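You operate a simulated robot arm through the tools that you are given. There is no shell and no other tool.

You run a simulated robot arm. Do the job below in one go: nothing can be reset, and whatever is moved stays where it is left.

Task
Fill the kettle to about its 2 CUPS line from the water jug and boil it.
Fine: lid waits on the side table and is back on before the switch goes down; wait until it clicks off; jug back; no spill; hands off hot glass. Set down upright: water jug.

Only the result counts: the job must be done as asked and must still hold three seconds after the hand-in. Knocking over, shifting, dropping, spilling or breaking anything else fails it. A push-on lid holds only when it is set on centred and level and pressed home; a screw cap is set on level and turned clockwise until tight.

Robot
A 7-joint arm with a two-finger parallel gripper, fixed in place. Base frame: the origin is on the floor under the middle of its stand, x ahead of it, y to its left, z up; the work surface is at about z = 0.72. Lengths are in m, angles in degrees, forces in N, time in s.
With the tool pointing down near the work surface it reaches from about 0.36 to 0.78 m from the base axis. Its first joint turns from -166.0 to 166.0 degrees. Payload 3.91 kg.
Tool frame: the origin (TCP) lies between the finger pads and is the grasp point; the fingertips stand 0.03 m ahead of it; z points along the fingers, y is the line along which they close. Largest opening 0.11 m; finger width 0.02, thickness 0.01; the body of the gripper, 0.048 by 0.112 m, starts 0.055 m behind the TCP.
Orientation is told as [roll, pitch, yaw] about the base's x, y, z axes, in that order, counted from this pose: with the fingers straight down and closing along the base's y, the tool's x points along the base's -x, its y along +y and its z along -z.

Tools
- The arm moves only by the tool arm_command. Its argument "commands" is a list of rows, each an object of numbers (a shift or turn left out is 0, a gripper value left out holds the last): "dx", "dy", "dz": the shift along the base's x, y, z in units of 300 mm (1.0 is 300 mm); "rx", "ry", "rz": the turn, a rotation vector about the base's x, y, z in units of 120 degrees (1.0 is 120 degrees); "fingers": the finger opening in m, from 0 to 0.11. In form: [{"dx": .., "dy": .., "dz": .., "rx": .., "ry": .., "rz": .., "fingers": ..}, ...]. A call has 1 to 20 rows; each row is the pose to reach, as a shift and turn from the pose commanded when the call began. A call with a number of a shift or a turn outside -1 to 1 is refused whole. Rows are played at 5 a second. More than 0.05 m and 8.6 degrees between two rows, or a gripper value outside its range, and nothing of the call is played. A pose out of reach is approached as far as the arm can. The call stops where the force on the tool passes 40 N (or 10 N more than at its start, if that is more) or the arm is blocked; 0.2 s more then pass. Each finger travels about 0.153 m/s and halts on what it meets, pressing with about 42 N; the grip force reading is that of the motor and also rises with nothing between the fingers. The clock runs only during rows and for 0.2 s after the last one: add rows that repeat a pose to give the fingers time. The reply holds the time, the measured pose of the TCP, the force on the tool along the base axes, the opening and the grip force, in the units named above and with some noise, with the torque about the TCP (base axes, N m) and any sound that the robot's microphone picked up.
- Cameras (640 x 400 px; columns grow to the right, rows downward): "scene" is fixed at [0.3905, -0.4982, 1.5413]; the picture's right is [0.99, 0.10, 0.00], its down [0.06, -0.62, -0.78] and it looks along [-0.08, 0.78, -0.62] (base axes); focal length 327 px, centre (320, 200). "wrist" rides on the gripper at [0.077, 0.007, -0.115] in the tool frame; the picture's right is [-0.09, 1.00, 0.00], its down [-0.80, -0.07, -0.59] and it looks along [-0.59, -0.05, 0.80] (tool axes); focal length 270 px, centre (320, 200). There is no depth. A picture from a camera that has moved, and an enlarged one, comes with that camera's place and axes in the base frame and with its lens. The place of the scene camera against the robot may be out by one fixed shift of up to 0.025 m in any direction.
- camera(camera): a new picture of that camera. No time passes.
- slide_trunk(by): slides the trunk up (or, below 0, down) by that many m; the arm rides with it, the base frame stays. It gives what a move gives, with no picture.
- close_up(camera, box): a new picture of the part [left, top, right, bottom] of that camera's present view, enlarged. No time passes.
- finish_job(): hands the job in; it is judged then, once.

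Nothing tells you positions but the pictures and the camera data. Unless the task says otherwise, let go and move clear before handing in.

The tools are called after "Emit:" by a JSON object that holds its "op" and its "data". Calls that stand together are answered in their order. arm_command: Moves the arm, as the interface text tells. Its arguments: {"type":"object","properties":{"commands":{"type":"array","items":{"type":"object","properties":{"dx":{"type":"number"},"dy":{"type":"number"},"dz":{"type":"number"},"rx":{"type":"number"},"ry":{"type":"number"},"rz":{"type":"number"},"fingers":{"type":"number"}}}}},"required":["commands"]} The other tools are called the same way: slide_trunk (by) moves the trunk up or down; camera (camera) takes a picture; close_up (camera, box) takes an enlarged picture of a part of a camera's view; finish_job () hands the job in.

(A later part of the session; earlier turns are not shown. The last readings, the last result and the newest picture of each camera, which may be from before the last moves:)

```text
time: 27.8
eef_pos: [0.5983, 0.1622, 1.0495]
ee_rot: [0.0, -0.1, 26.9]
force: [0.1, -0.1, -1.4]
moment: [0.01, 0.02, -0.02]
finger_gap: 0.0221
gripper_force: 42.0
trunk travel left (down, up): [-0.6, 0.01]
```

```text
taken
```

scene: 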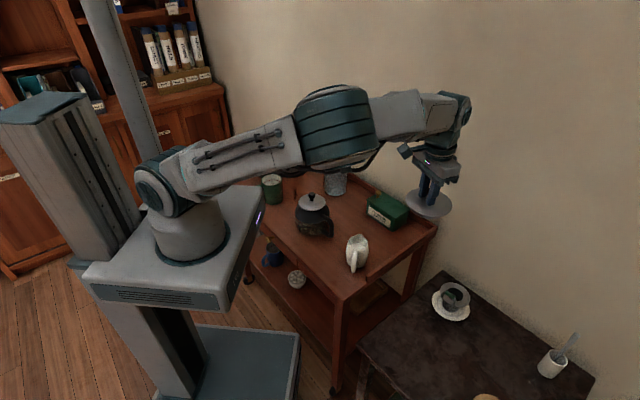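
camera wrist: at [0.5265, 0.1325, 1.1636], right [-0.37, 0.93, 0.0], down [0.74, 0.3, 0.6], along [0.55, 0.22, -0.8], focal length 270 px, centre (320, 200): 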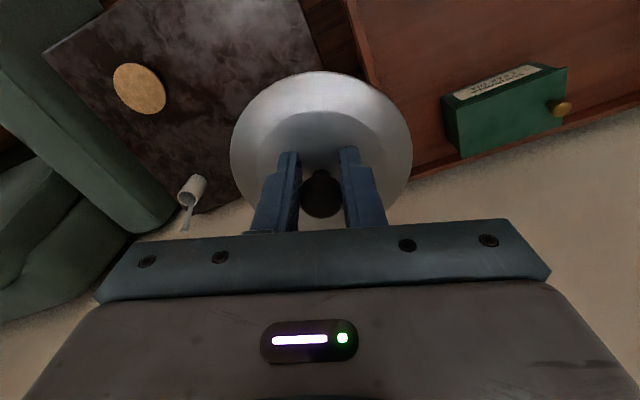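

Emit:
{"op": "arm_command", "data": {"commands": [{"dy": -0.13, "rz": -0.033}, {"dy": -0.26, "rz": -0.067}, {"dy": -0.39, "rz": -0.1}, {"dy": -0.52, "rz": -0.133}, {"dy": -0.65, "rz": -0.167, "dx": -0.02}, {"dy": -0.78, "rz": -0.2, "dx": -0.04}, {"dy": -0.78, "rz": -0.2, "dx": -0.04}]}}

Emit:
{"op": "camera", "data": {"camera": "wrist"}}

Emit:
{"op": "camera", "data": {"camera": "scene"}}

```text
time: 29.4
eef_pos: [0.5876, -0.0729, 1.0525]
ee_rot: [0.0, -0.1, 2.9]
force: [-0.1, -0.8, -0.8]
moment: [0.03, 0.01, 0.02]
finger_gap: 0.022
gripper_force: 42.3
trunk travel left (down, up): [-0.6, 0.01]
```

```text
taken
camera wrist: at [0.5091, -0.0712, 1.166], right [0.04, 1.0, 0.0], down [0.8, -0.03, 0.6], along [0.6, -0.02, -0.8], focal length 270 px, centre (320, 200)
```

wrist: 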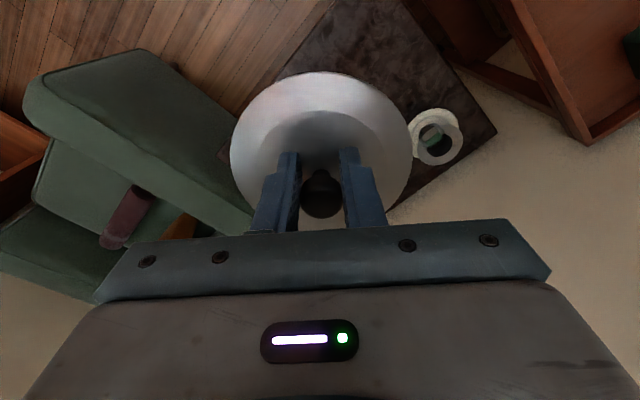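

```text
taken
```

scene: 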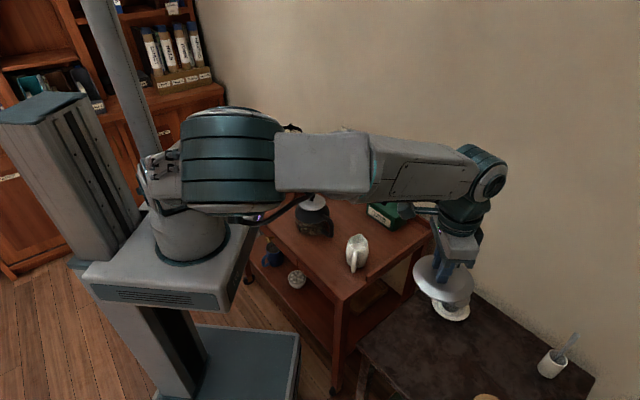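

Emit:
{"op": "close_up", "data": {"camera": "wrist", "box": [390, 70, 520, 220]}}

Emit:
{"op": "close_up", "data": {"camera": "wrist", "box": [200, 0, 420, 140]}}

Emit:
{"op": "close_up", "data": {"camera": "scene", "box": [350, 260, 610, 400]}}

```text
2.67 times, centred on (455, 145) of wrist
camera zoom: at [0.5091, -0.0712, 1.166], right [0.04, 1.0, 0.0], down [0.8, -0.03, 0.6], along [0.6, -0.02, -0.8], focal length 721 px, centre (-40, 347)
```

zoom: 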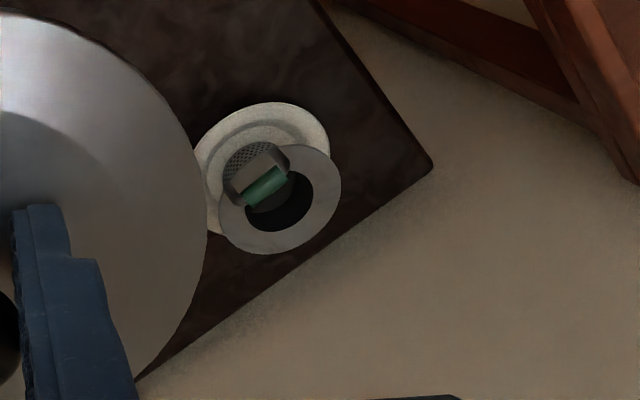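

```text
2.86 times, centred on (310, 70) of wrist
camera zoom: at [0.5091, -0.0712, 1.166], right [0.04, 1.0, 0.0], down [0.8, -0.03, 0.6], along [0.6, -0.02, -0.8], focal length 772 px, centre (349, 571)
```

zoom: 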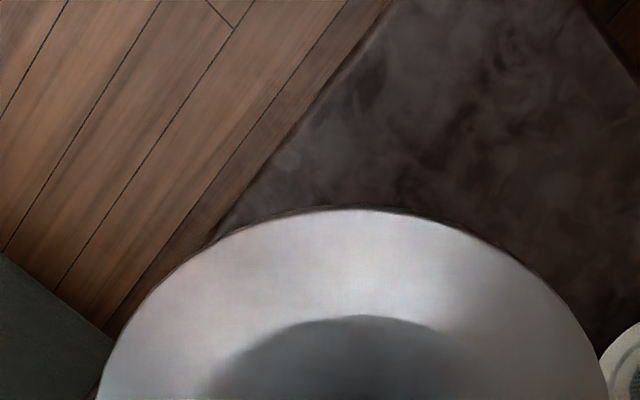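

```text
2.46 times, centred on (480, 330) of scene
camera zoom: at [0.3905, -0.4982, 1.5413], right [0.99, 0.1, 0.0], down [0.06, -0.62, -0.78], along [-0.08, 0.78, -0.62], focal length 805 px, centre (-74, -120)
```

zoom: 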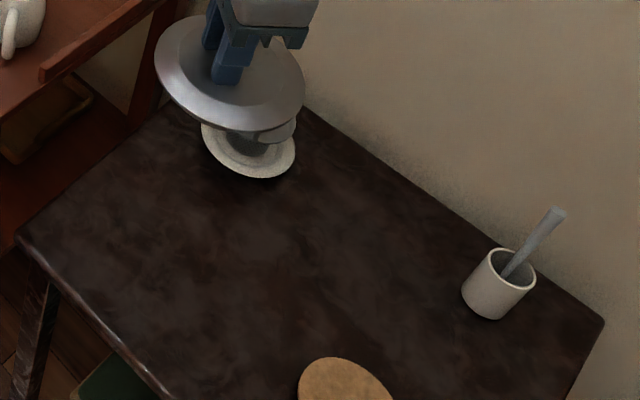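

Emit:
{"op": "arm_command", "data": {"commands": [{"dy": 0.08, "dz": -0.1}, {"dy": 0.16, "dz": -0.2}, {"dy": 0.24, "dz": -0.3}, {"dy": 0.24, "dz": -0.4}, {"dy": 0.24, "dz": -0.5}, {"dy": 0.24, "dz": -0.6}, {"dy": 0.24, "dz": -0.7}, {"dy": 0.24, "dz": -0.7}]}}

Emit:
{"op": "camera", "data": {"camera": "wrist"}}

Emit:
{"op": "close_up", "data": {"camera": "scene", "box": [350, 240, 610, 400]}}

```text
time: 31.1
eef_pos: [0.5868, -0.0013, 0.8394]
ee_rot: [0.1, -0.2, 2.9]
force: [-0.2, -0.2, -1.6]
moment: [-0.01, 0.04, 0.0]
finger_gap: 0.022
gripper_force: 42.4
trunk travel left (down, up): [-0.6, 0.01]
```

```text
taken
camera wrist: at [0.5087, 0.0012, 0.9543], right [0.04, 1.0, 0.0], down [0.8, -0.03, 0.6], along [0.6, -0.02, -0.8], focal length 270 px, centre (320, 200)
```

wrist: 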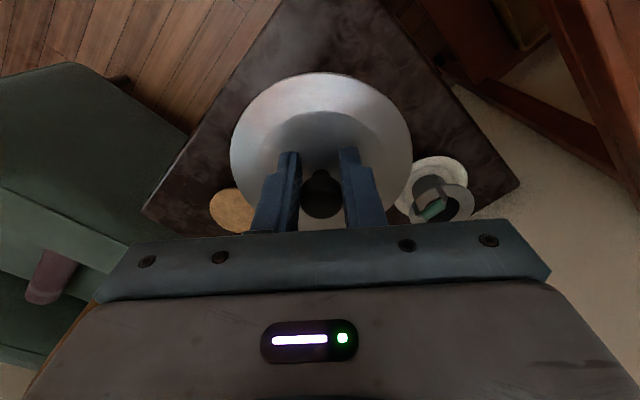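

```text
2.46 times, centred on (480, 320) of scene
camera zoom: at [0.3905, -0.4982, 1.5413], right [0.99, 0.1, 0.0], down [0.06, -0.62, -0.78], along [-0.08, 0.78, -0.62], focal length 805 px, centre (-74, -95)
```

zoom: 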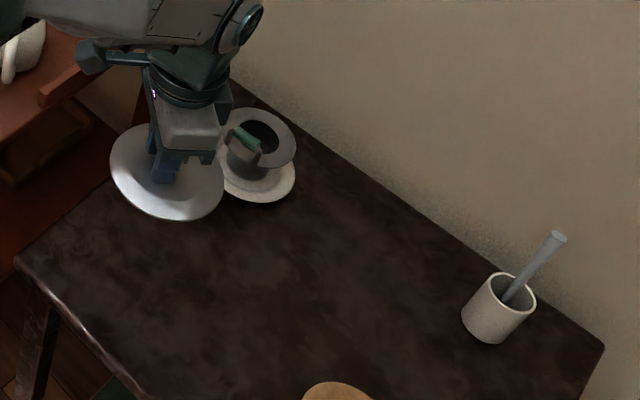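

Emit:
{"op": "close_up", "data": {"camera": "wrist", "box": [390, 120, 530, 240]}}

Emit:
{"op": "close_up", "data": {"camera": "wrist", "box": [130, 60, 330, 240]}}

```text
3.33 times, centred on (460, 180) of wrist
camera zoom: at [0.5087, 0.0012, 0.9543], right [0.04, 1.0, 0.0], down [0.8, -0.03, 0.6], along [0.6, -0.02, -0.8], focal length 901 px, centre (-147, 267)
```

zoom: 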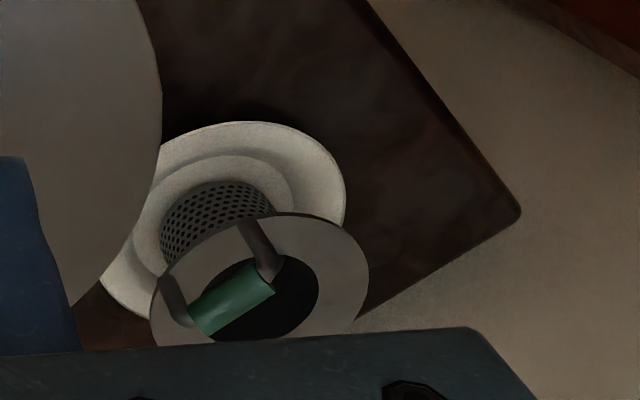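

```text
2.22 times, centred on (230, 150) of wrist
camera zoom: at [0.5087, 0.0012, 0.9543], right [0.04, 1.0, 0.0], down [0.8, -0.03, 0.6], along [0.6, -0.02, -0.8], focal length 601 px, centre (520, 311)
```

zoom: 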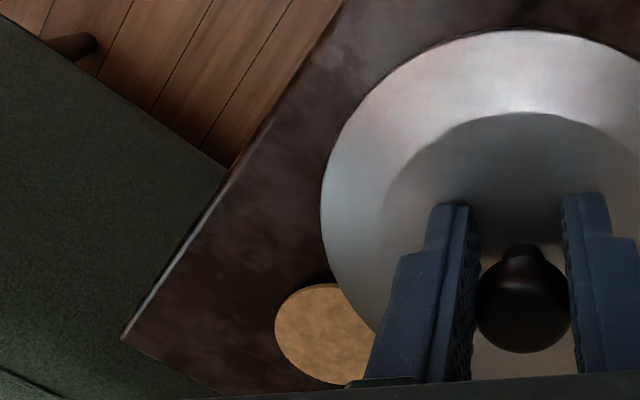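

The side table top is at about z 0.583. I'm setting the lid down near (0.61, 0.0), well clear of the saucer and edges, and lowering it carefully.

Emit:
{"op": "arm_command", "data": {"commands": [{"dx": 0.04, "dz": -0.1}, {"dx": 0.077, "dz": -0.2}, {"dx": 0.077, "dz": -0.3}, {"dx": 0.077, "dz": -0.4}, {"dx": 0.077, "dz": -0.5}, {"dx": 0.077, "dz": -0.57}, {"dx": 0.077, "dz": -0.57}]}}

Emit:
{"op": "close_up", "data": {"camera": "scene", "box": [360, 260, 480, 360]}}

```text
time: 32.8
eef_pos: [0.6101, 0.0007, 0.6684]
ee_rot: [0.0, -0.2, 2.9]
force: [-1.0, -0.4, -0.9]
moment: [0.01, -0.01, -0.01]
finger_gap: 0.0222
gripper_force: 42.1
trunk travel left (down, up): [-0.6, 0.01]
```

```text
4.00 times, centred on (420, 310) of scene
camera zoom: at [0.3905, -0.4982, 1.5413], right [0.99, 0.1, 0.0], down [0.06, -0.62, -0.78], along [-0.08, 0.78, -0.62], focal length 1308 px, centre (-80, -240)
```

zoom: 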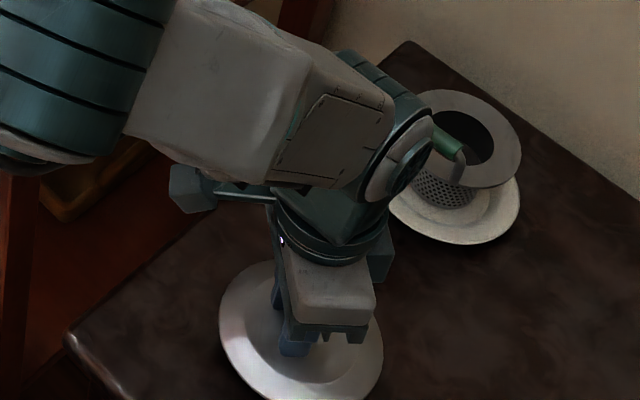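

Emit:
{"op": "arm_command", "data": {"commands": [{"dz": -0.015}, {"dz": -0.03}, {"dz": -0.045}, {"dz": -0.06}, {"dz": -0.06}]}}

Emit:
{"op": "close_up", "data": {"camera": "wrist", "box": [160, 0, 480, 240]}}

```text
time: 34.0
eef_pos: [0.6094, -0.0005, 0.6524]
ee_rot: [0.1, 0.0, 2.9]
force: [0.0, 0.5, -0.9]
moment: [0.06, -0.01, -0.02]
finger_gap: 0.022
gripper_force: 41.8
trunk travel left (down, up): [-0.6, 0.01]
```

```text
1.67 times, centred on (320, 120) of wrist
camera zoom: at [0.5321, 0.0017, 0.7656], right [0.04, 1.0, 0.0], down [0.8, -0.03, 0.6], along [0.6, -0.02, -0.8], focal length 450 px, centre (320, 333)
```

zoom: 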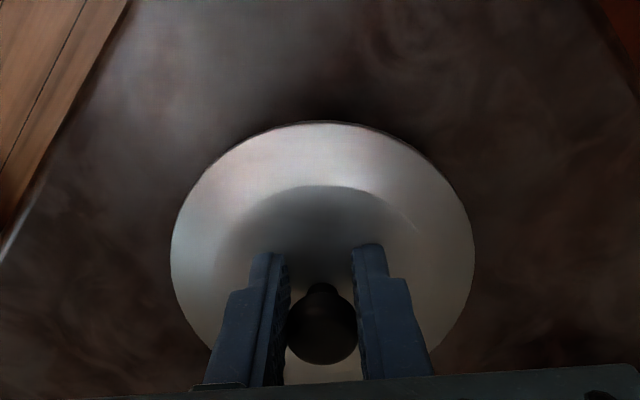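

Emit:
{"op": "arm_command", "data": {"commands": [{"dz": -0.008}, {"dz": -0.016}, {"dz": -0.024}, {"dz": -0.032}, {"dz": -0.04}, {"dz": -0.04}]}}

```text
time: 35.4
eef_pos: [0.6097, -0.0016, 0.6401]
ee_rot: [0.0, -0.2, 2.9]
force: [-0.1, 0.5, -0.2]
moment: [-0.02, 0.03, -0.03]
finger_gap: 0.0222
gripper_force: 41.9
trunk travel left (down, up): [-0.6, 0.01]
```

Emit:
{"op": "arm_command", "data": {"commands": [{"dz": -0.005}, {"dz": -0.01}, {"dz": -0.015}, {"dz": -0.02}, {"dz": -0.02}]}}

Emit:
{"op": "close_up", "data": {"camera": "scene", "box": [380, 290, 480, 370]}}

```text
time: 36.5
eef_pos: [0.61, -0.0014, 0.6339]
ee_rot: [-0.1, -0.3, 2.8]
force: [-2.6, 0.9, 16.5]
moment: [-0.05, 0.75, -0.04]
finger_gap: 0.0221
gripper_force: 41.7
trunk travel left (down, up): [-0.6, 0.01]
```

```text
5.00 times, centred on (430, 330) of scene
camera zoom: at [0.3905, -0.4982, 1.5413], right [0.99, 0.1, 0.0], down [0.06, -0.62, -0.78], along [-0.08, 0.78, -0.62], focal length 1635 px, centre (-230, -450)
```

zoom: 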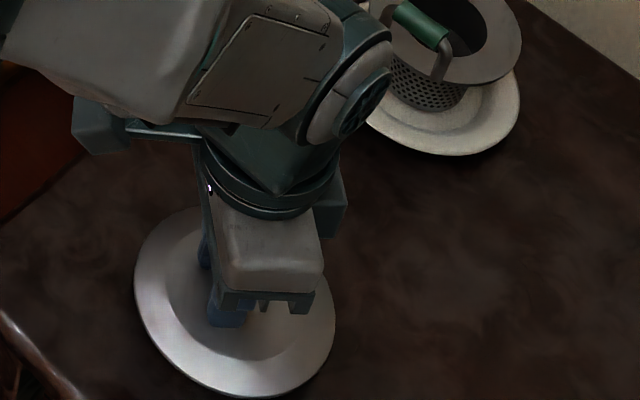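

Contact at TCP z≈0.635, so the lid is on the table. I'll ease off, open and lift clear.

Emit:
{"op": "arm_command", "data": {"commands": [{"dz": 0.004}, {"dz": 0.004, "fingers": 0.03}, {"dz": 0.004, "fingers": 0.05}, {"dz": 0.004, "fingers": 0.05}, {"dz": 0.05, "fingers": 0.05}, {"dz": 0.1, "fingers": 0.05}, {"dz": 0.2, "fingers": 0.05}, {"dz": 0.3, "fingers": 0.05}, {"dz": 0.4, "fingers": 0.05}, {"dz": 0.4, "fingers": 0.05}]}}

Emit:
{"op": "camera", "data": {"camera": "wrist"}}

Emit:
{"op": "close_up", "data": {"camera": "scene", "box": [360, 260, 480, 360]}}

```text
time: 38.8
eef_pos: [0.6105, -0.0019, 0.7532]
ee_rot: [0.0, -0.2, 2.9]
force: [-1.0, -1.1, 0.2]
moment: [0.02, 0.0, -0.02]
finger_gap: 0.0499
gripper_force: 0.0
trunk travel left (down, up): [-0.6, 0.01]
```

```text
taken
camera wrist: at [0.5321, 0.0005, 0.8676], right [0.04, 1.0, 0.0], down [0.8, -0.03, 0.6], along [0.6, -0.02, -0.8], focal length 270 px, centre (320, 200)
```

wrist: 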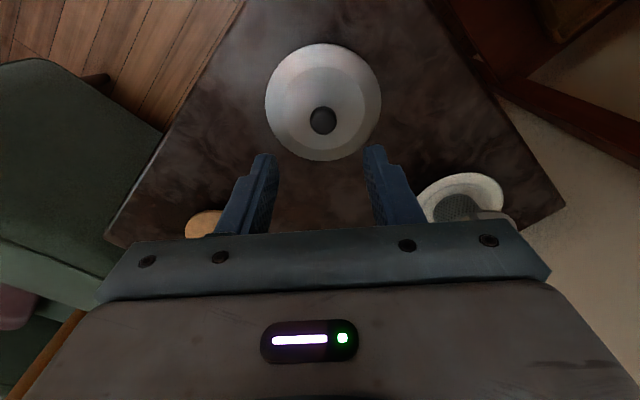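

```text
4.00 times, centred on (420, 310) of scene
camera zoom: at [0.3905, -0.4982, 1.5413], right [0.99, 0.1, 0.0], down [0.06, -0.62, -0.78], along [-0.08, 0.78, -0.62], focal length 1308 px, centre (-80, -240)
```

zoom: 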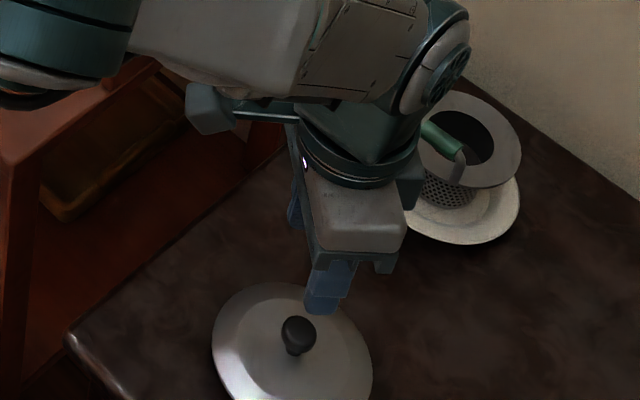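

The lid is resting flat on the side table with its knob up at about (0.610, -0.002). Now I'm going back toward the jug, raising first and then arcing around.

Emit:
{"op": "arm_command", "data": {"commands": [{"dz": 0.15, "fingers": 0.06}, {"dz": 0.3}, {"dz": 0.45}, {"dz": 0.6, "dy": 0.03, "rz": 0.03}, {"dz": 0.72, "dy": 0.13, "rz": 0.07}, {"dz": 0.84, "dy": 0.24, "dx": -0.01, "rz": 0.11}, {"dz": 0.92, "dy": 0.37, "dx": -0.03, "rz": 0.15}, {"dz": 0.95, "dy": 0.51, "dx": -0.06, "rz": 0.19}, {"dz": 0.95, "dy": 0.65, "dx": -0.1, "rz": 0.23}, {"dz": 0.95, "dy": 0.78, "dx": -0.17, "rz": 0.27}, {"dz": 0.95, "dy": 0.9, "dx": -0.26, "rz": 0.31}, {"dz": 0.95, "dy": 0.98, "dx": -0.38, "rz": 0.35}, {"dz": 0.95, "dy": 0.98, "dx": -0.38, "rz": 0.35}]}}

```text
time: 41.5
eef_pos: [0.4967, 0.2892, 1.0373]
ee_rot: [0.0, 0.0, 44.9]
force: [0.3, -0.2, 0.3]
moment: [-0.03, 0.01, 0.0]
finger_gap: 0.0599
gripper_force: 0.1
trunk travel left (down, up): [-0.6, 0.01]
```

Emit:
{"op": "arm_command", "data": {"commands": [{"dx": -0.12, "dy": 0.08, "rz": 0.055}, {"dx": -0.24, "dy": 0.16, "rz": 0.11}, {"dx": -0.36, "dy": 0.24, "rz": 0.165}, {"dx": -0.48, "dy": 0.32, "rz": 0.22}, {"dx": -0.58, "dy": 0.38, "rz": 0.275}, {"dx": -0.64, "dy": 0.4, "rz": 0.2875}, {"dx": -0.64, "dy": 0.4, "rz": 0.2875}]}}

Emit:
{"op": "camera", "data": {"camera": "wrist"}}

Emit:
{"op": "close_up", "data": {"camera": "wrist", "box": [240, 40, 400, 220]}}

```text
time: 43.1
eef_pos: [0.3061, 0.4133, 1.0388]
ee_rot: [0.0, -0.1, 79.4]
force: [0.0, 0.1, 0.6]
moment: [-0.01, -0.03, 0.01]
finger_gap: 0.0599
gripper_force: 0.0
trunk travel left (down, up): [-0.6, 0.01]
```

```text
taken
camera wrist: at [0.2839, 0.3384, 1.1526], right [-0.96, 0.27, 0.0], down [0.22, 0.77, 0.6], along [0.16, 0.57, -0.8], focal length 270 px, centre (320, 200)
```

wrist: 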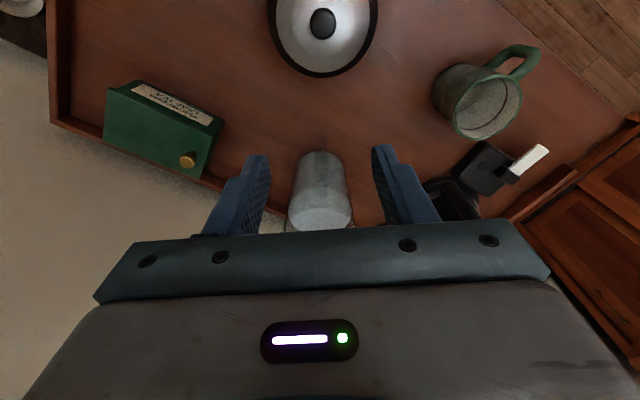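

```text
2.22 times, centred on (320, 130) of wrist
camera zoom: at [0.2839, 0.3384, 1.1526], right [-0.96, 0.27, 0.0], down [0.22, 0.77, 0.6], along [0.16, 0.57, -0.8], focal length 601 px, centre (320, 356)
```

zoom: 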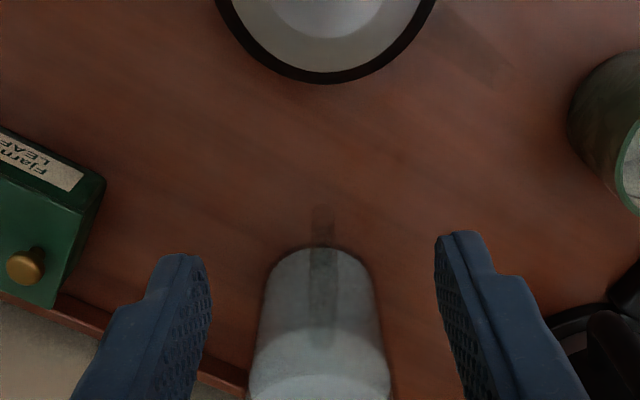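

Emit:
{"op": "close_up", "data": {"camera": "wrist", "box": [290, 120, 350, 200]}}

Emit:
{"op": "close_up", "data": {"camera": "scene", "box": [300, 140, 380, 210]}}

```text
5.00 times, centred on (320, 160) of wrist
camera zoom: at [0.2839, 0.3384, 1.1526], right [-0.96, 0.27, 0.0], down [0.22, 0.77, 0.6], along [0.16, 0.57, -0.8], focal length 1351 px, centre (320, 400)
```

zoom: 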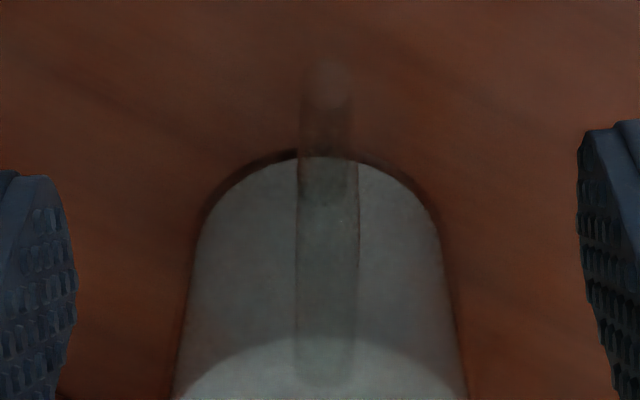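

```text
5.71 times, centred on (340, 175) of scene
camera zoom: at [0.3905, -0.4982, 1.5413], right [0.99, 0.1, 0.0], down [0.06, -0.62, -0.78], along [-0.08, 0.78, -0.62], focal length 1869 px, centre (206, 343)
```

zoom: 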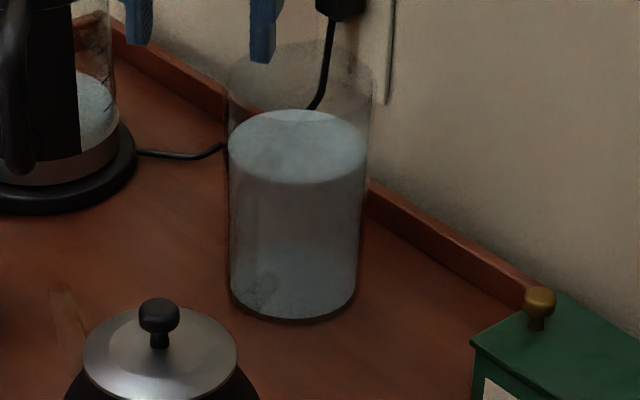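

Emit:
{"op": "close_up", "data": {"camera": "scene", "box": [268, 125, 312, 180]}}

Emit:
{"op": "close_up", "data": {"camera": "scene", "box": [280, 148, 310, 172]}}

```text
7.27 times, centred on (290, 152) of scene
camera zoom: at [0.3905, -0.4982, 1.5413], right [0.99, 0.1, 0.0], down [0.06, -0.62, -0.78], along [-0.08, 0.78, -0.62], focal length 2378 px, centre (538, 546)
```

zoom: 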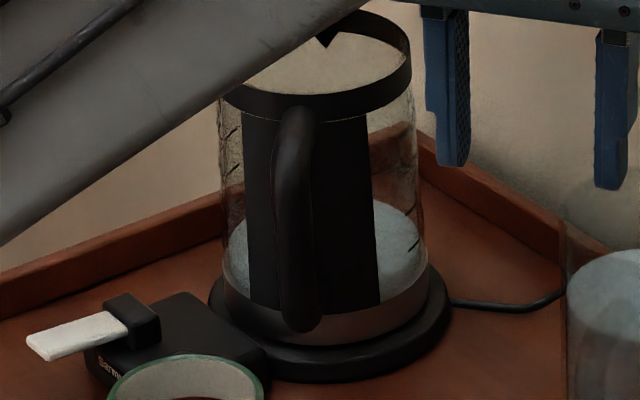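

```text
16.00 times, centred on (295, 160) of scene
camera zoom: at [0.3905, -0.4982, 1.5413], right [0.99, 0.1, 0.0], down [0.06, -0.62, -0.78], along [-0.08, 0.78, -0.62], focal length 5232 px, centre (720, 840)
```

zoom: 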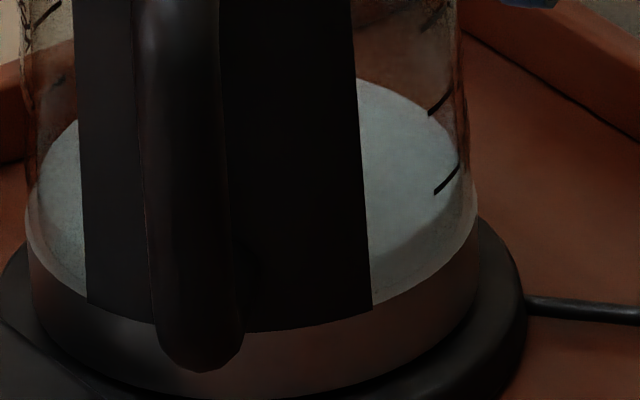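

The pour will need the hand tilted inward near the kettle, so I'm testing that reach with the empty gripper before picking up the jug.

Emit:
{"op": "arm_command", "data": {"commands": [{"dx": -0.08, "dy": 0.07, "dz": 0.04, "rx": -0.046, "ry": 0.009}, {"dx": -0.16, "dy": 0.15, "dz": 0.05, "rx": -0.092, "ry": 0.018}, {"dx": -0.24, "dy": 0.22, "dz": 0.05, "rx": -0.138, "ry": 0.027}, {"dx": -0.32, "dy": 0.3, "dz": 0.05, "rx": -0.184, "ry": 0.036}, {"dx": -0.4, "dy": 0.37, "dz": 0.05, "rx": -0.23, "ry": 0.0455}, {"dx": -0.48, "dy": 0.44, "dz": 0.05, "rx": -0.276, "ry": 0.0546}, {"dx": -0.56, "dy": 0.51, "dz": 0.05, "rx": -0.322, "ry": 0.0637}, {"dx": -0.632, "dy": 0.584, "dz": 0.05, "rx": -0.368, "ry": 0.0728}, {"dx": -0.632, "dy": 0.584, "dz": 0.05, "rx": -0.368, "ry": 0.0728}]}}

Emit:
{"op": "camera", "data": {"camera": "wrist"}}

Emit:
{"op": "camera", "data": {"camera": "scene"}}

```text
time: 45.1
eef_pos: [0.135, 0.5663, 1.0531]
ee_rot: [0.4, 39.2, 79.5]
force: [1.1, -0.3, -0.3]
moment: [0.01, -0.03, 0.02]
finger_gap: 0.06
gripper_force: 0.0
out of reach, approached as far as the arm can: row 8, 9
trunk travel left (down, up): [-0.6, 0.01]
```

```text
taken
camera wrist: at [0.1318, 0.5791, 1.1904], right [-0.97, 0.25, -0.05], down [0.25, 0.97, -0.05], along [0.04, -0.06, -1.0], focal length 270 px, centre (320, 200)
```

wrist: 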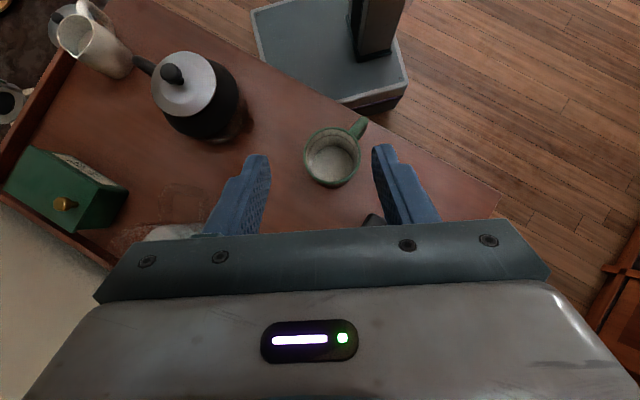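

```text
taken
```

scene: 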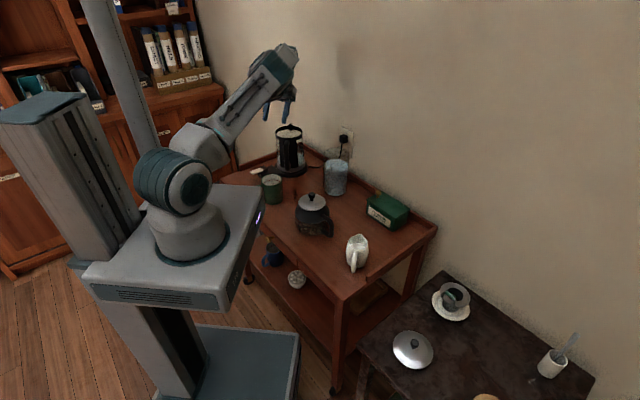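

Reach there is limited, so I'll use a more outward-tilted initial grip. I also want to try the flipped wrist orientation (camera on the far side), which keeps the camera clear of the teapot and gives a view down into the kettle while pouring. I'm retracting level and testing that flip.

Emit:
{"op": "arm_command", "data": {"commands": [{"dx": 0.03, "dy": -0.07, "dz": 0.03, "rx": 0.046, "ry": -0.009}, {"dx": 0.06, "dy": -0.14, "dz": 0.06, "rx": 0.092, "ry": -0.018}, {"dx": 0.09, "dy": -0.21, "dz": 0.1, "rx": 0.138, "ry": -0.027}, {"dx": 0.12, "dy": -0.28, "dz": 0.13, "rx": 0.184, "ry": -0.036}, {"dx": 0.15, "dy": -0.35, "dz": 0.16, "rx": 0.23, "ry": -0.0455}, {"dx": 0.18, "dy": -0.42, "dz": 0.16, "rx": 0.276, "ry": -0.0546}, {"dx": 0.21, "dy": -0.48, "dz": 0.16, "rx": 0.3213, "ry": -0.0635}, {"dx": 0.21, "dy": -0.48, "dz": 0.16, "rx": 0.3213, "ry": -0.0635}]}}

Emit:
{"op": "arm_command", "data": {"commands": [{"rz": -0.07}, {"rz": -0.14}, {"rz": -0.21}, {"rz": -0.28}, {"rz": -0.35}, {"rz": -0.42}, {"rz": -0.49}, {"rz": -0.56}, {"rz": -0.63}, {"rz": -0.7}, {"rz": -0.77}, {"rz": -0.84}, {"rz": -0.91}, {"rz": -0.98}, {"rz": -0.98}]}}

```text
time: 47.0
eef_pos: [0.1994, 0.4213, 1.1005]
ee_rot: [0.1, -0.3, 79.4]
force: [-0.3, -0.9, 0.2]
moment: [-0.02, 0.0, -0.02]
finger_gap: 0.06
gripper_force: 0.0
trunk travel left (down, up): [-0.6, 0.01]
```

```text
time: 50.1
eef_pos: [0.1983, 0.4218, 1.1027]
ee_rot: [0.1, -0.1, -38.2]
force: [0.1, -0.4, 0.0]
moment: [0.03, 0.03, 0.01]
finger_gap: 0.06
gripper_force: 0.0
trunk travel left (down, up): [-0.6, 0.01]
```

Emit:
{"op": "arm_command", "data": {"commands": [{"rz": -0.07}, {"rz": -0.14}, {"rz": -0.21}, {"rz": -0.28}, {"rz": -0.35}, {"rz": -0.42}, {"rz": -0.49}, {"rz": -0.569}, {"rz": -0.569}]}}

Emit:
{"op": "camera", "data": {"camera": "wrist"}}

Emit:
{"op": "camera", "data": {"camera": "scene"}}

```text
refused: row 8 steps farther than a row can; nothing moved
```

```text
taken
camera wrist: at [0.1421, 0.475, 1.2164], right [0.69, 0.73, 0.0], down [0.58, -0.55, 0.6], along [0.43, -0.41, -0.8], focal length 270 px, centre (320, 200)
```

wrist: 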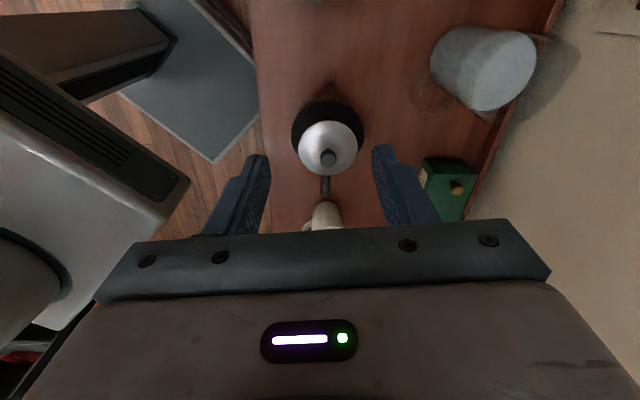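

```text
taken
```

scene: 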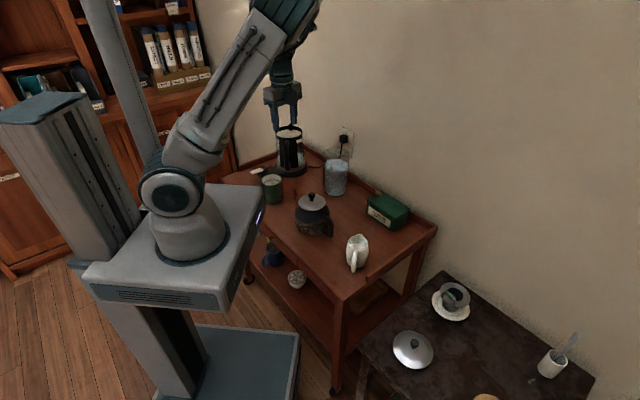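

Emit:
{"op": "arm_command", "data": {"commands": [{"rz": -0.07}, {"rz": -0.14}, {"rz": -0.21}, {"rz": -0.28}, {"rz": -0.35}, {"rz": -0.42}, {"rz": -0.49}, {"rz": -0.53}, {"rz": -0.569}, {"rz": -0.569}]}}

Emit:
{"op": "camera", "data": {"camera": "wrist"}}

Emit:
{"op": "camera", "data": {"camera": "scene"}}

```text
time: 52.4
eef_pos: [0.1974, 0.4218, 1.1012]
ee_rot: [-0.1, -0.1, -106.5]
force: [0.7, 0.0, -0.5]
moment: [0.02, -0.04, 0.01]
finger_gap: 0.0601
gripper_force: 0.2
trunk travel left (down, up): [-0.6, 0.01]
```

```text
taken
camera wrist: at [0.2264, 0.4938, 1.216], right [0.93, -0.37, 0.0], down [-0.3, -0.75, 0.6], along [-0.22, -0.55, -0.8], focal length 270 px, centre (320, 200)
```

wrist: 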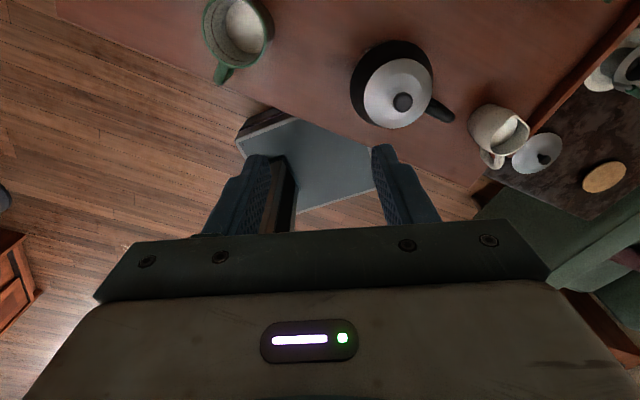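

```text
taken
```

scene: 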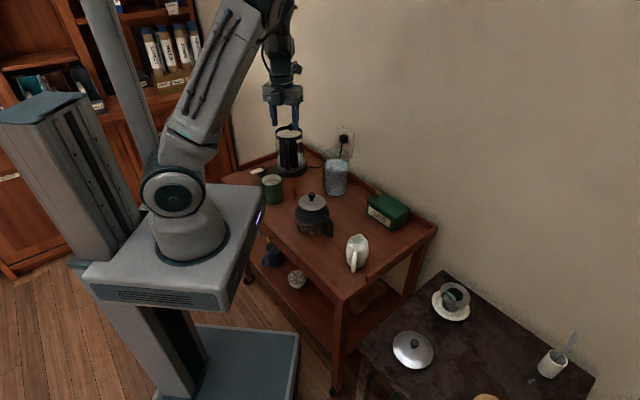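

The flipped orientation works. Now I'm tilting the fingers 30° toward the jug handle and moving to a pre-grasp point behind it.

Emit:
{"op": "arm_command", "data": {"commands": [{"dx": 0.07, "dy": 0.01, "dz": -0.06, "rx": 0.048, "ry": -0.0142}, {"dx": 0.14, "dy": 0.02, "dz": -0.13, "rx": 0.096, "ry": -0.0284}, {"dx": 0.21, "dy": 0.03, "dz": -0.2, "rx": 0.144, "ry": -0.0426}, {"dx": 0.29, "dy": 0.04, "dz": -0.27, "rx": 0.192, "ry": -0.0568}, {"dx": 0.368, "dy": 0.047, "dz": -0.34, "rx": 0.2397, "ry": -0.071}, {"dx": 0.368, "dy": 0.047, "dz": -0.4, "rx": 0.2397, "ry": -0.071}, {"dx": 0.368, "dy": 0.047, "dz": -0.4, "rx": 0.2397, "ry": -0.071}]}}

Emit:
{"op": "camera", "data": {"camera": "wrist"}}

Emit:
{"op": "camera", "data": {"camera": "scene"}}

```text
time: 54.0
eef_pos: [0.3082, 0.4363, 0.9825]
ee_rot: [0.0, 29.9, -106.6]
force: [0.1, -0.5, -0.6]
moment: [0.05, 0.01, 0.01]
finger_gap: 0.0598
gripper_force: 0.0
out of reach, approached as far as the arm can: row 5
trunk travel left (down, up): [-0.6, 0.01]
```

```text
taken
camera wrist: at [0.3166, 0.4439, 1.1197], right [0.93, -0.36, -0.04], down [-0.35, -0.93, 0.12], along [-0.08, -0.09, -0.99], focal length 270 px, centre (320, 200)
```

wrist: 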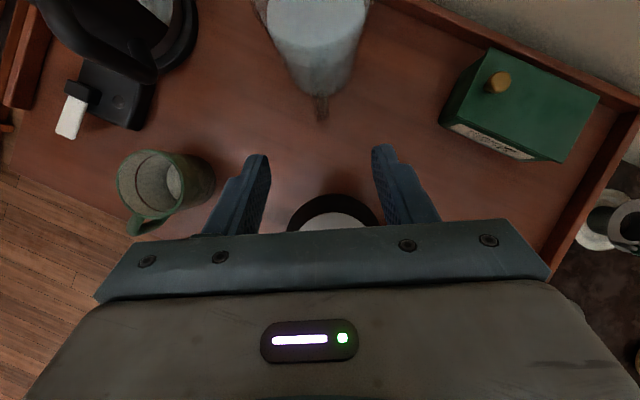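

```text
taken
```

scene: 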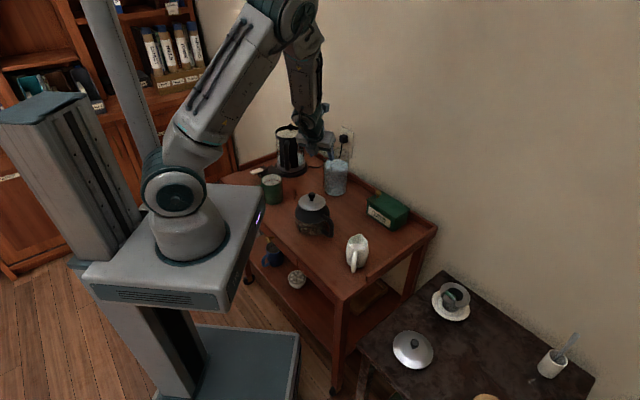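

Emit:
{"op": "close_up", "data": {"camera": "wrist", "box": [260, 40, 390, 140]}}

Emit:
{"op": "close_up", "data": {"camera": "wrist", "box": [200, 0, 440, 150]}}

```text
4.00 times, centred on (325, 90) of wrist
camera zoom: at [0.3166, 0.4439, 1.1197], right [0.93, -0.36, -0.04], down [-0.35, -0.93, 0.12], along [-0.08, -0.09, -0.99], focal length 1081 px, centre (300, 640)
```

zoom: 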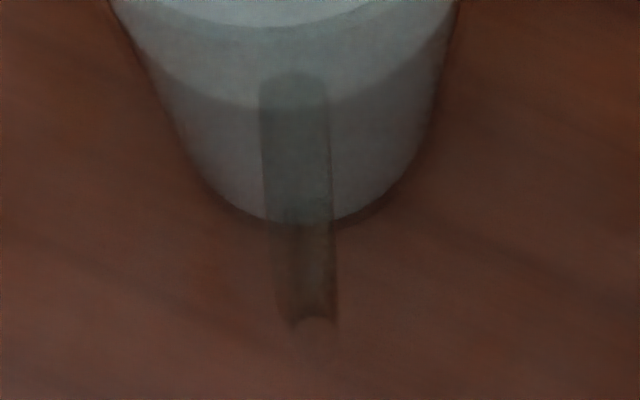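

```text
2.67 times, centred on (320, 75) of wrist
camera zoom: at [0.3166, 0.4439, 1.1197], right [0.93, -0.36, -0.04], down [-0.35, -0.93, 0.12], along [-0.08, -0.09, -0.99], focal length 721 px, centre (320, 533)
```

zoom: 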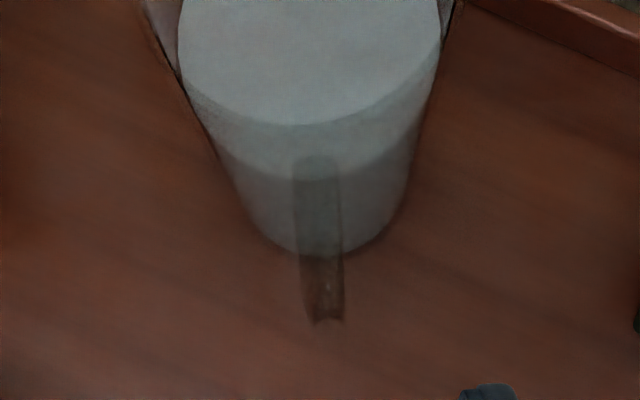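

Emit:
{"op": "arm_command", "data": {"commands": [{"dx": 0.02, "dy": 0.1, "dz": 0.02}, {"dx": 0.041, "dy": 0.21, "dz": 0.02}, {"dx": 0.041, "dy": 0.21, "dz": 0.02}]}}

Emit:
{"op": "camera", "data": {"camera": "wrist"}}

Emit:
{"op": "close_up", "data": {"camera": "wrist", "box": [270, 100, 390, 200]}}

```text
time: 54.8
eef_pos: [0.3196, 0.5009, 0.9884]
ee_rot: [0.1, 29.9, -106.3]
force: [-0.1, 0.2, -0.1]
moment: [0.02, -0.05, 0.0]
finger_gap: 0.0599
gripper_force: 0.1
trunk travel left (down, up): [-0.6, 0.01]
```

```text
taken
camera wrist: at [0.3286, 0.5073, 1.1253], right [0.93, -0.35, -0.04], down [-0.35, -0.93, 0.12], along [-0.08, -0.09, -0.99], focal length 270 px, centre (320, 200)
```

wrist: 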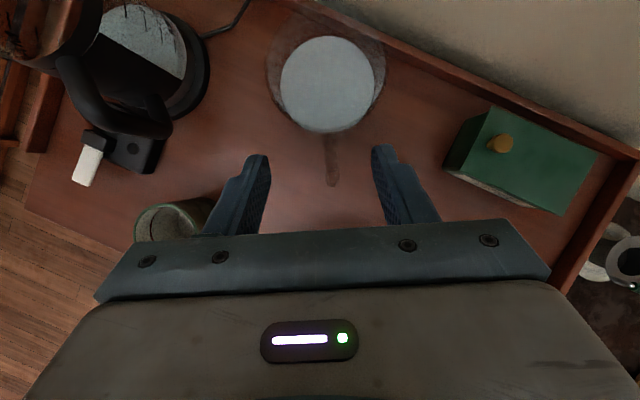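

```text
4.00 times, centred on (330, 150) of wrist
camera zoom: at [0.3286, 0.5073, 1.1253], right [0.93, -0.35, -0.04], down [-0.35, -0.93, 0.12], along [-0.08, -0.09, -0.99], focal length 1081 px, centre (280, 400)
```

zoom: 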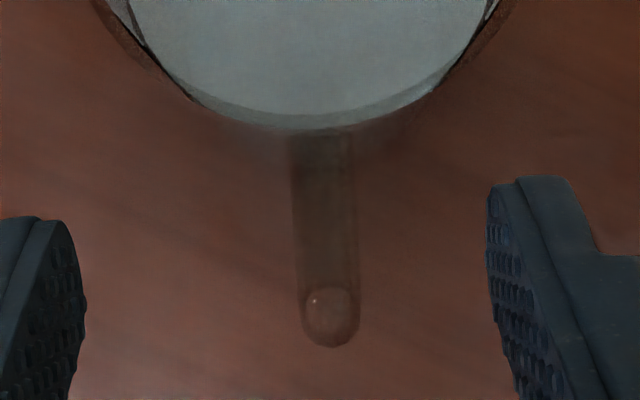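

Looking straight down the handle bar, I place it at (0.3256, 0.497), spanning z≈0.77–0.85. I'm backing to the pre-grasp point, then will advance along the finger axis.

Emit:
{"op": "arm_command", "data": {"commands": [{"dx": -0.02, "dy": -0.12}, {"dx": -0.043, "dy": -0.223, "dz": -0.1}, {"dx": -0.043, "dy": -0.223, "dz": -0.231}, {"dx": -0.043, "dy": -0.223, "dz": -0.231}]}}

Emit:
{"op": "camera", "data": {"camera": "wrist"}}

Emit:
{"op": "close_up", "data": {"camera": "wrist", "box": [250, 80, 400, 200]}}

Emit:
{"op": "camera", "data": {"camera": "scene"}}

```text
time: 55.8
eef_pos: [0.3085, 0.4325, 0.9193]
ee_rot: [0.1, 29.8, -106.5]
force: [-0.4, -1.0, 0.5]
moment: [0.02, -0.03, 0.0]
finger_gap: 0.0599
gripper_force: 0.0
trunk travel left (down, up): [-0.6, 0.01]
```

```text
taken
camera wrist: at [0.3184, 0.4383, 1.0563], right [0.93, -0.36, -0.04], down [-0.35, -0.93, 0.12], along [-0.08, -0.09, -0.99], focal length 270 px, centre (320, 200)
```

wrist: 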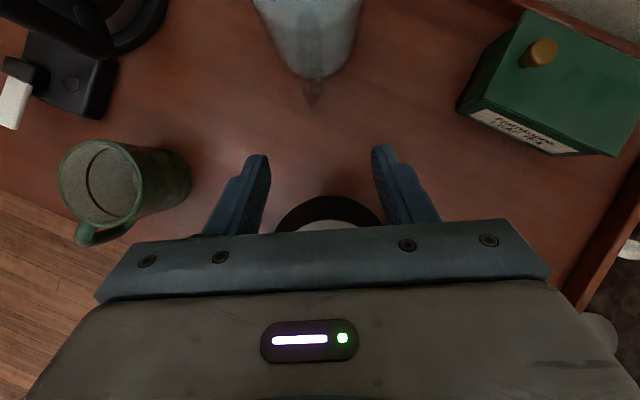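

```text
3.33 times, centred on (325, 140) of wrist
camera zoom: at [0.3184, 0.4383, 1.0563], right [0.93, -0.36, -0.04], down [-0.35, -0.93, 0.12], along [-0.08, -0.09, -0.99], focal length 901 px, centre (303, 400)
```

zoom: 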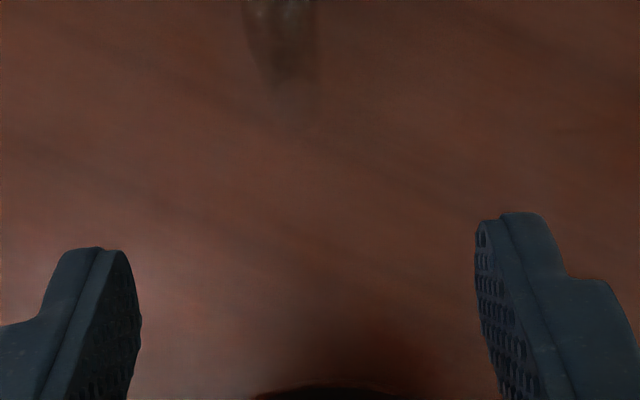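

```text
taken
```

scene: 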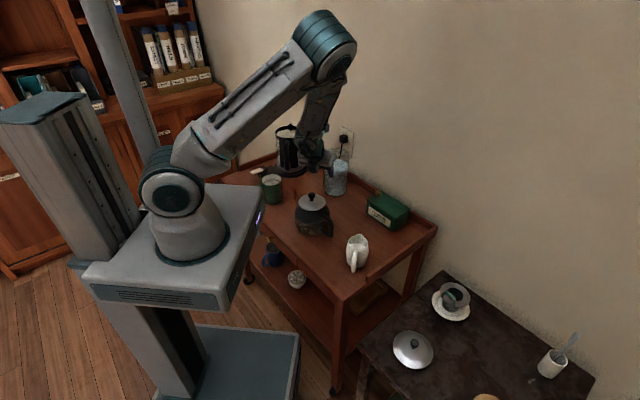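

Emit:
{"op": "arm_command", "data": {"commands": [{"dx": 0.0135, "dy": 0.049, "dz": -0.087}, {"dx": 0.027, "dy": 0.097, "dz": -0.174}, {"dx": 0.04, "dy": 0.146, "dz": -0.261}, {"dx": 0.054, "dy": 0.195, "dz": -0.348}, {"dx": 0.054, "dy": 0.195, "dz": -0.348}]}}

Emit:
{"op": "camera", "data": {"camera": "wrist"}}

Emit:
{"op": "close_up", "data": {"camera": "wrist", "box": [230, 90, 410, 230]}}

Emit:
{"op": "close_up", "data": {"camera": "scene", "box": [290, 130, 370, 210]}}

```text
time: 57.0
eef_pos: [0.3251, 0.4913, 0.8142]
ee_rot: [0.1, 29.9, -106.4]
force: [0.6, 0.2, 0.8]
moment: [0.0, 0.01, -0.04]
finger_gap: 0.0599
gripper_force: 0.0
trunk travel left (down, up): [-0.6, 0.01]
```

```text
taken
camera wrist: at [0.3331, 0.4973, 0.9517], right [0.93, -0.36, -0.04], down [-0.35, -0.93, 0.12], along [-0.08, -0.09, -0.99], focal length 270 px, centre (320, 200)
```

wrist: 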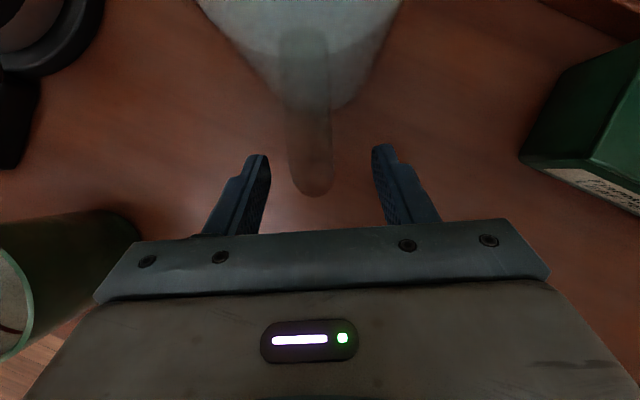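

```text
2.86 times, centred on (320, 160) of wrist
camera zoom: at [0.3331, 0.4973, 0.9517], right [0.93, -0.36, -0.04], down [-0.35, -0.93, 0.12], along [-0.08, -0.09, -0.99], focal length 772 px, centre (320, 314)
```

zoom: 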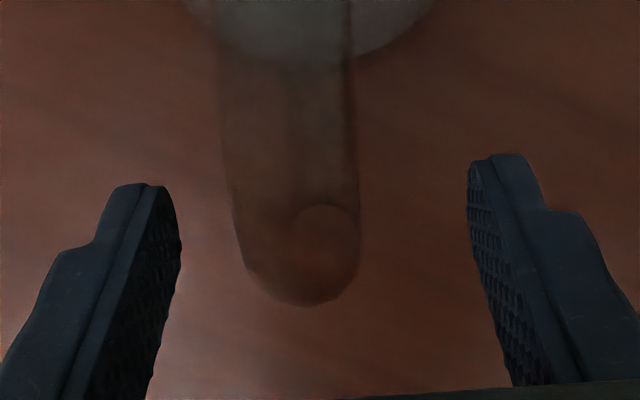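

```text
5.00 times, centred on (330, 170) of scene
camera zoom: at [0.3905, -0.4982, 1.5413], right [0.99, 0.1, 0.0], down [0.06, -0.62, -0.78], along [-0.08, 0.78, -0.62], focal length 1635 px, centre (270, 350)
```

zoom: 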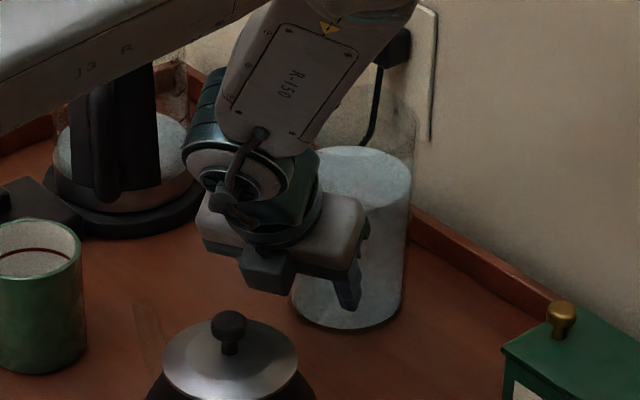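

The bar lies exactly in the finger plane. Closing on the handle.

Emit:
{"op": "arm_command", "data": {"commands": [{"fingers": 0.04}, {"fingers": 0.02}, {"fingers": 0.008}, {"fingers": 0.0}, {"fingers": 0.0}, {"fingers": 0.0}]}}

Emit:
{"op": "close_up", "data": {"camera": "wrist", "box": [230, 90, 410, 230]}}

```text
time: 58.4
eef_pos: [0.3242, 0.4904, 0.8139]
ee_rot: [0.0, 29.8, -106.4]
force: [-0.4, 0.5, -0.3]
moment: [0.01, 0.05, 0.01]
finger_gap: 0.0157
gripper_force: 42.5
trunk travel left (down, up): [-0.6, 0.01]
```

```text
2.86 times, centred on (320, 160) of wrist
camera zoom: at [0.333, 0.4973, 0.9518], right [0.93, -0.36, -0.04], down [-0.35, -0.93, 0.12], along [-0.08, -0.09, -0.99], focal length 772 px, centre (320, 314)
```

zoom: 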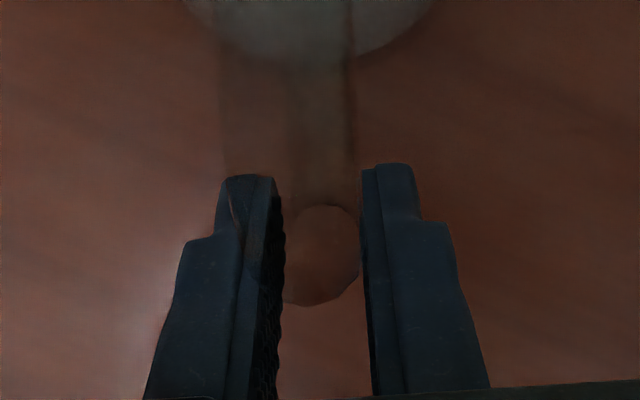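

Gripped at 15.7 mm. Lifting a small amount first to see whether the jug stays upright.

Emit:
{"op": "arm_command", "data": {"commands": [{"dz": 0.01}, {"dz": 0.02}, {"dz": 0.035}, {"dz": 0.05}, {"dz": 0.067}, {"dz": 0.067}, {"dz": 0.067}]}}

Emit:
{"op": "close_up", "data": {"camera": "scene", "box": [290, 130, 370, 210]}}

Emit:
{"op": "camera", "data": {"camera": "wrist"}}

```text
time: 60.0
eef_pos: [0.3258, 0.4923, 0.8335]
ee_rot: [0.0, 29.8, -106.5]
force: [0.0, 0.7, -11.3]
moment: [-0.85, 0.28, 0.0]
finger_gap: 0.0156
gripper_force: 41.7
trunk travel left (down, up): [-0.6, 0.01]
```

```text
5.00 times, centred on (330, 170) of scene
camera zoom: at [0.3905, -0.4982, 1.5413], right [0.99, 0.1, 0.0], down [0.06, -0.62, -0.78], along [-0.08, 0.78, -0.62], focal length 1635 px, centre (270, 350)
```

zoom: 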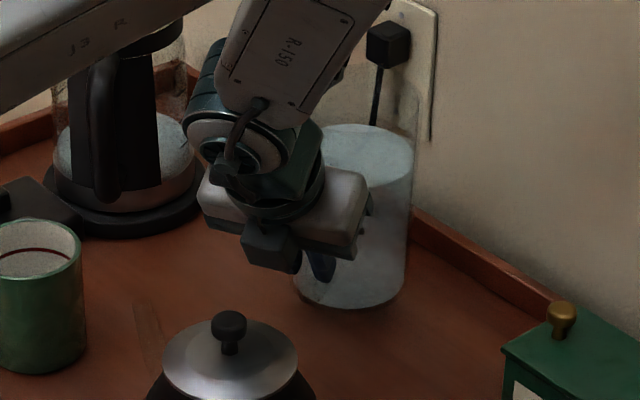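

```text
taken
camera wrist: at [0.3344, 0.4991, 0.971], right [0.93, -0.36, -0.04], down [-0.35, -0.93, 0.12], along [-0.08, -0.09, -0.99], focal length 270 px, centre (320, 200)
```

wrist: 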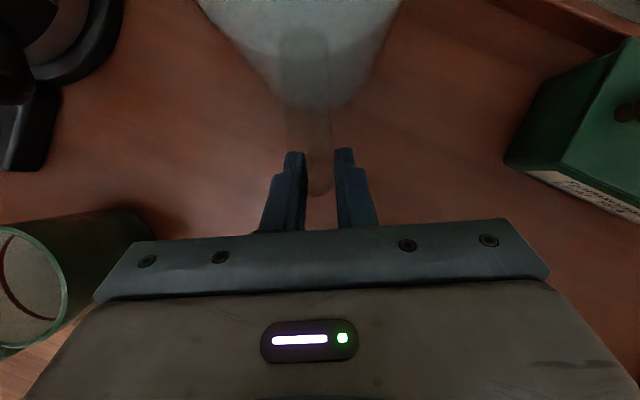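

The jug is held firmly: about 1.15 kg, no visible slip. I'm lifting it straight up, then leaning it only about 20° (well below spilling) while raising above the kettle height.

Emit:
{"op": "arm_command", "data": {"commands": [{"dz": 0.08}, {"dz": 0.17}, {"dz": 0.26}, {"dz": 0.34}, {"dz": 0.39}, {"dz": 0.39}]}}

Emit:
{"op": "camera", "data": {"camera": "wrist"}}

Emit:
{"op": "camera", "data": {"camera": "scene"}}

```text
time: 61.4
eef_pos: [0.3257, 0.4919, 0.95]
ee_rot: [0.0, 29.8, -106.5]
force: [0.9, -0.3, -10.9]
moment: [-0.92, 0.26, 0.04]
finger_gap: 0.0155
gripper_force: 41.8
trunk travel left (down, up): [-0.6, 0.01]
```

```text
taken
camera wrist: at [0.3344, 0.498, 1.0873], right [0.93, -0.36, -0.04], down [-0.35, -0.93, 0.12], along [-0.08, -0.1, -0.99], focal length 270 px, centre (320, 200)
```

wrist: 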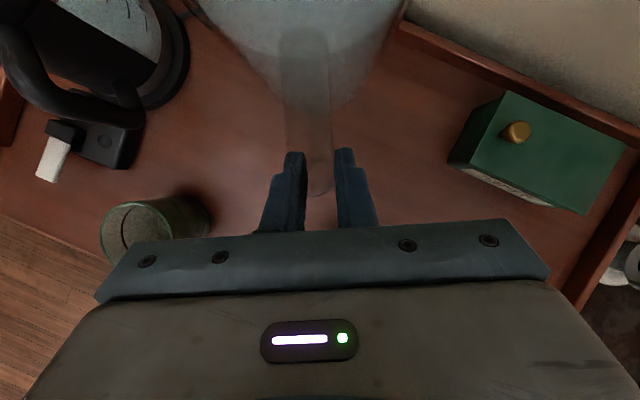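

```text
taken
```

scene: 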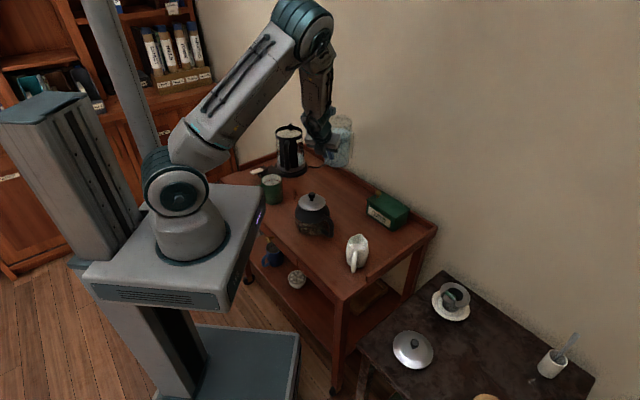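

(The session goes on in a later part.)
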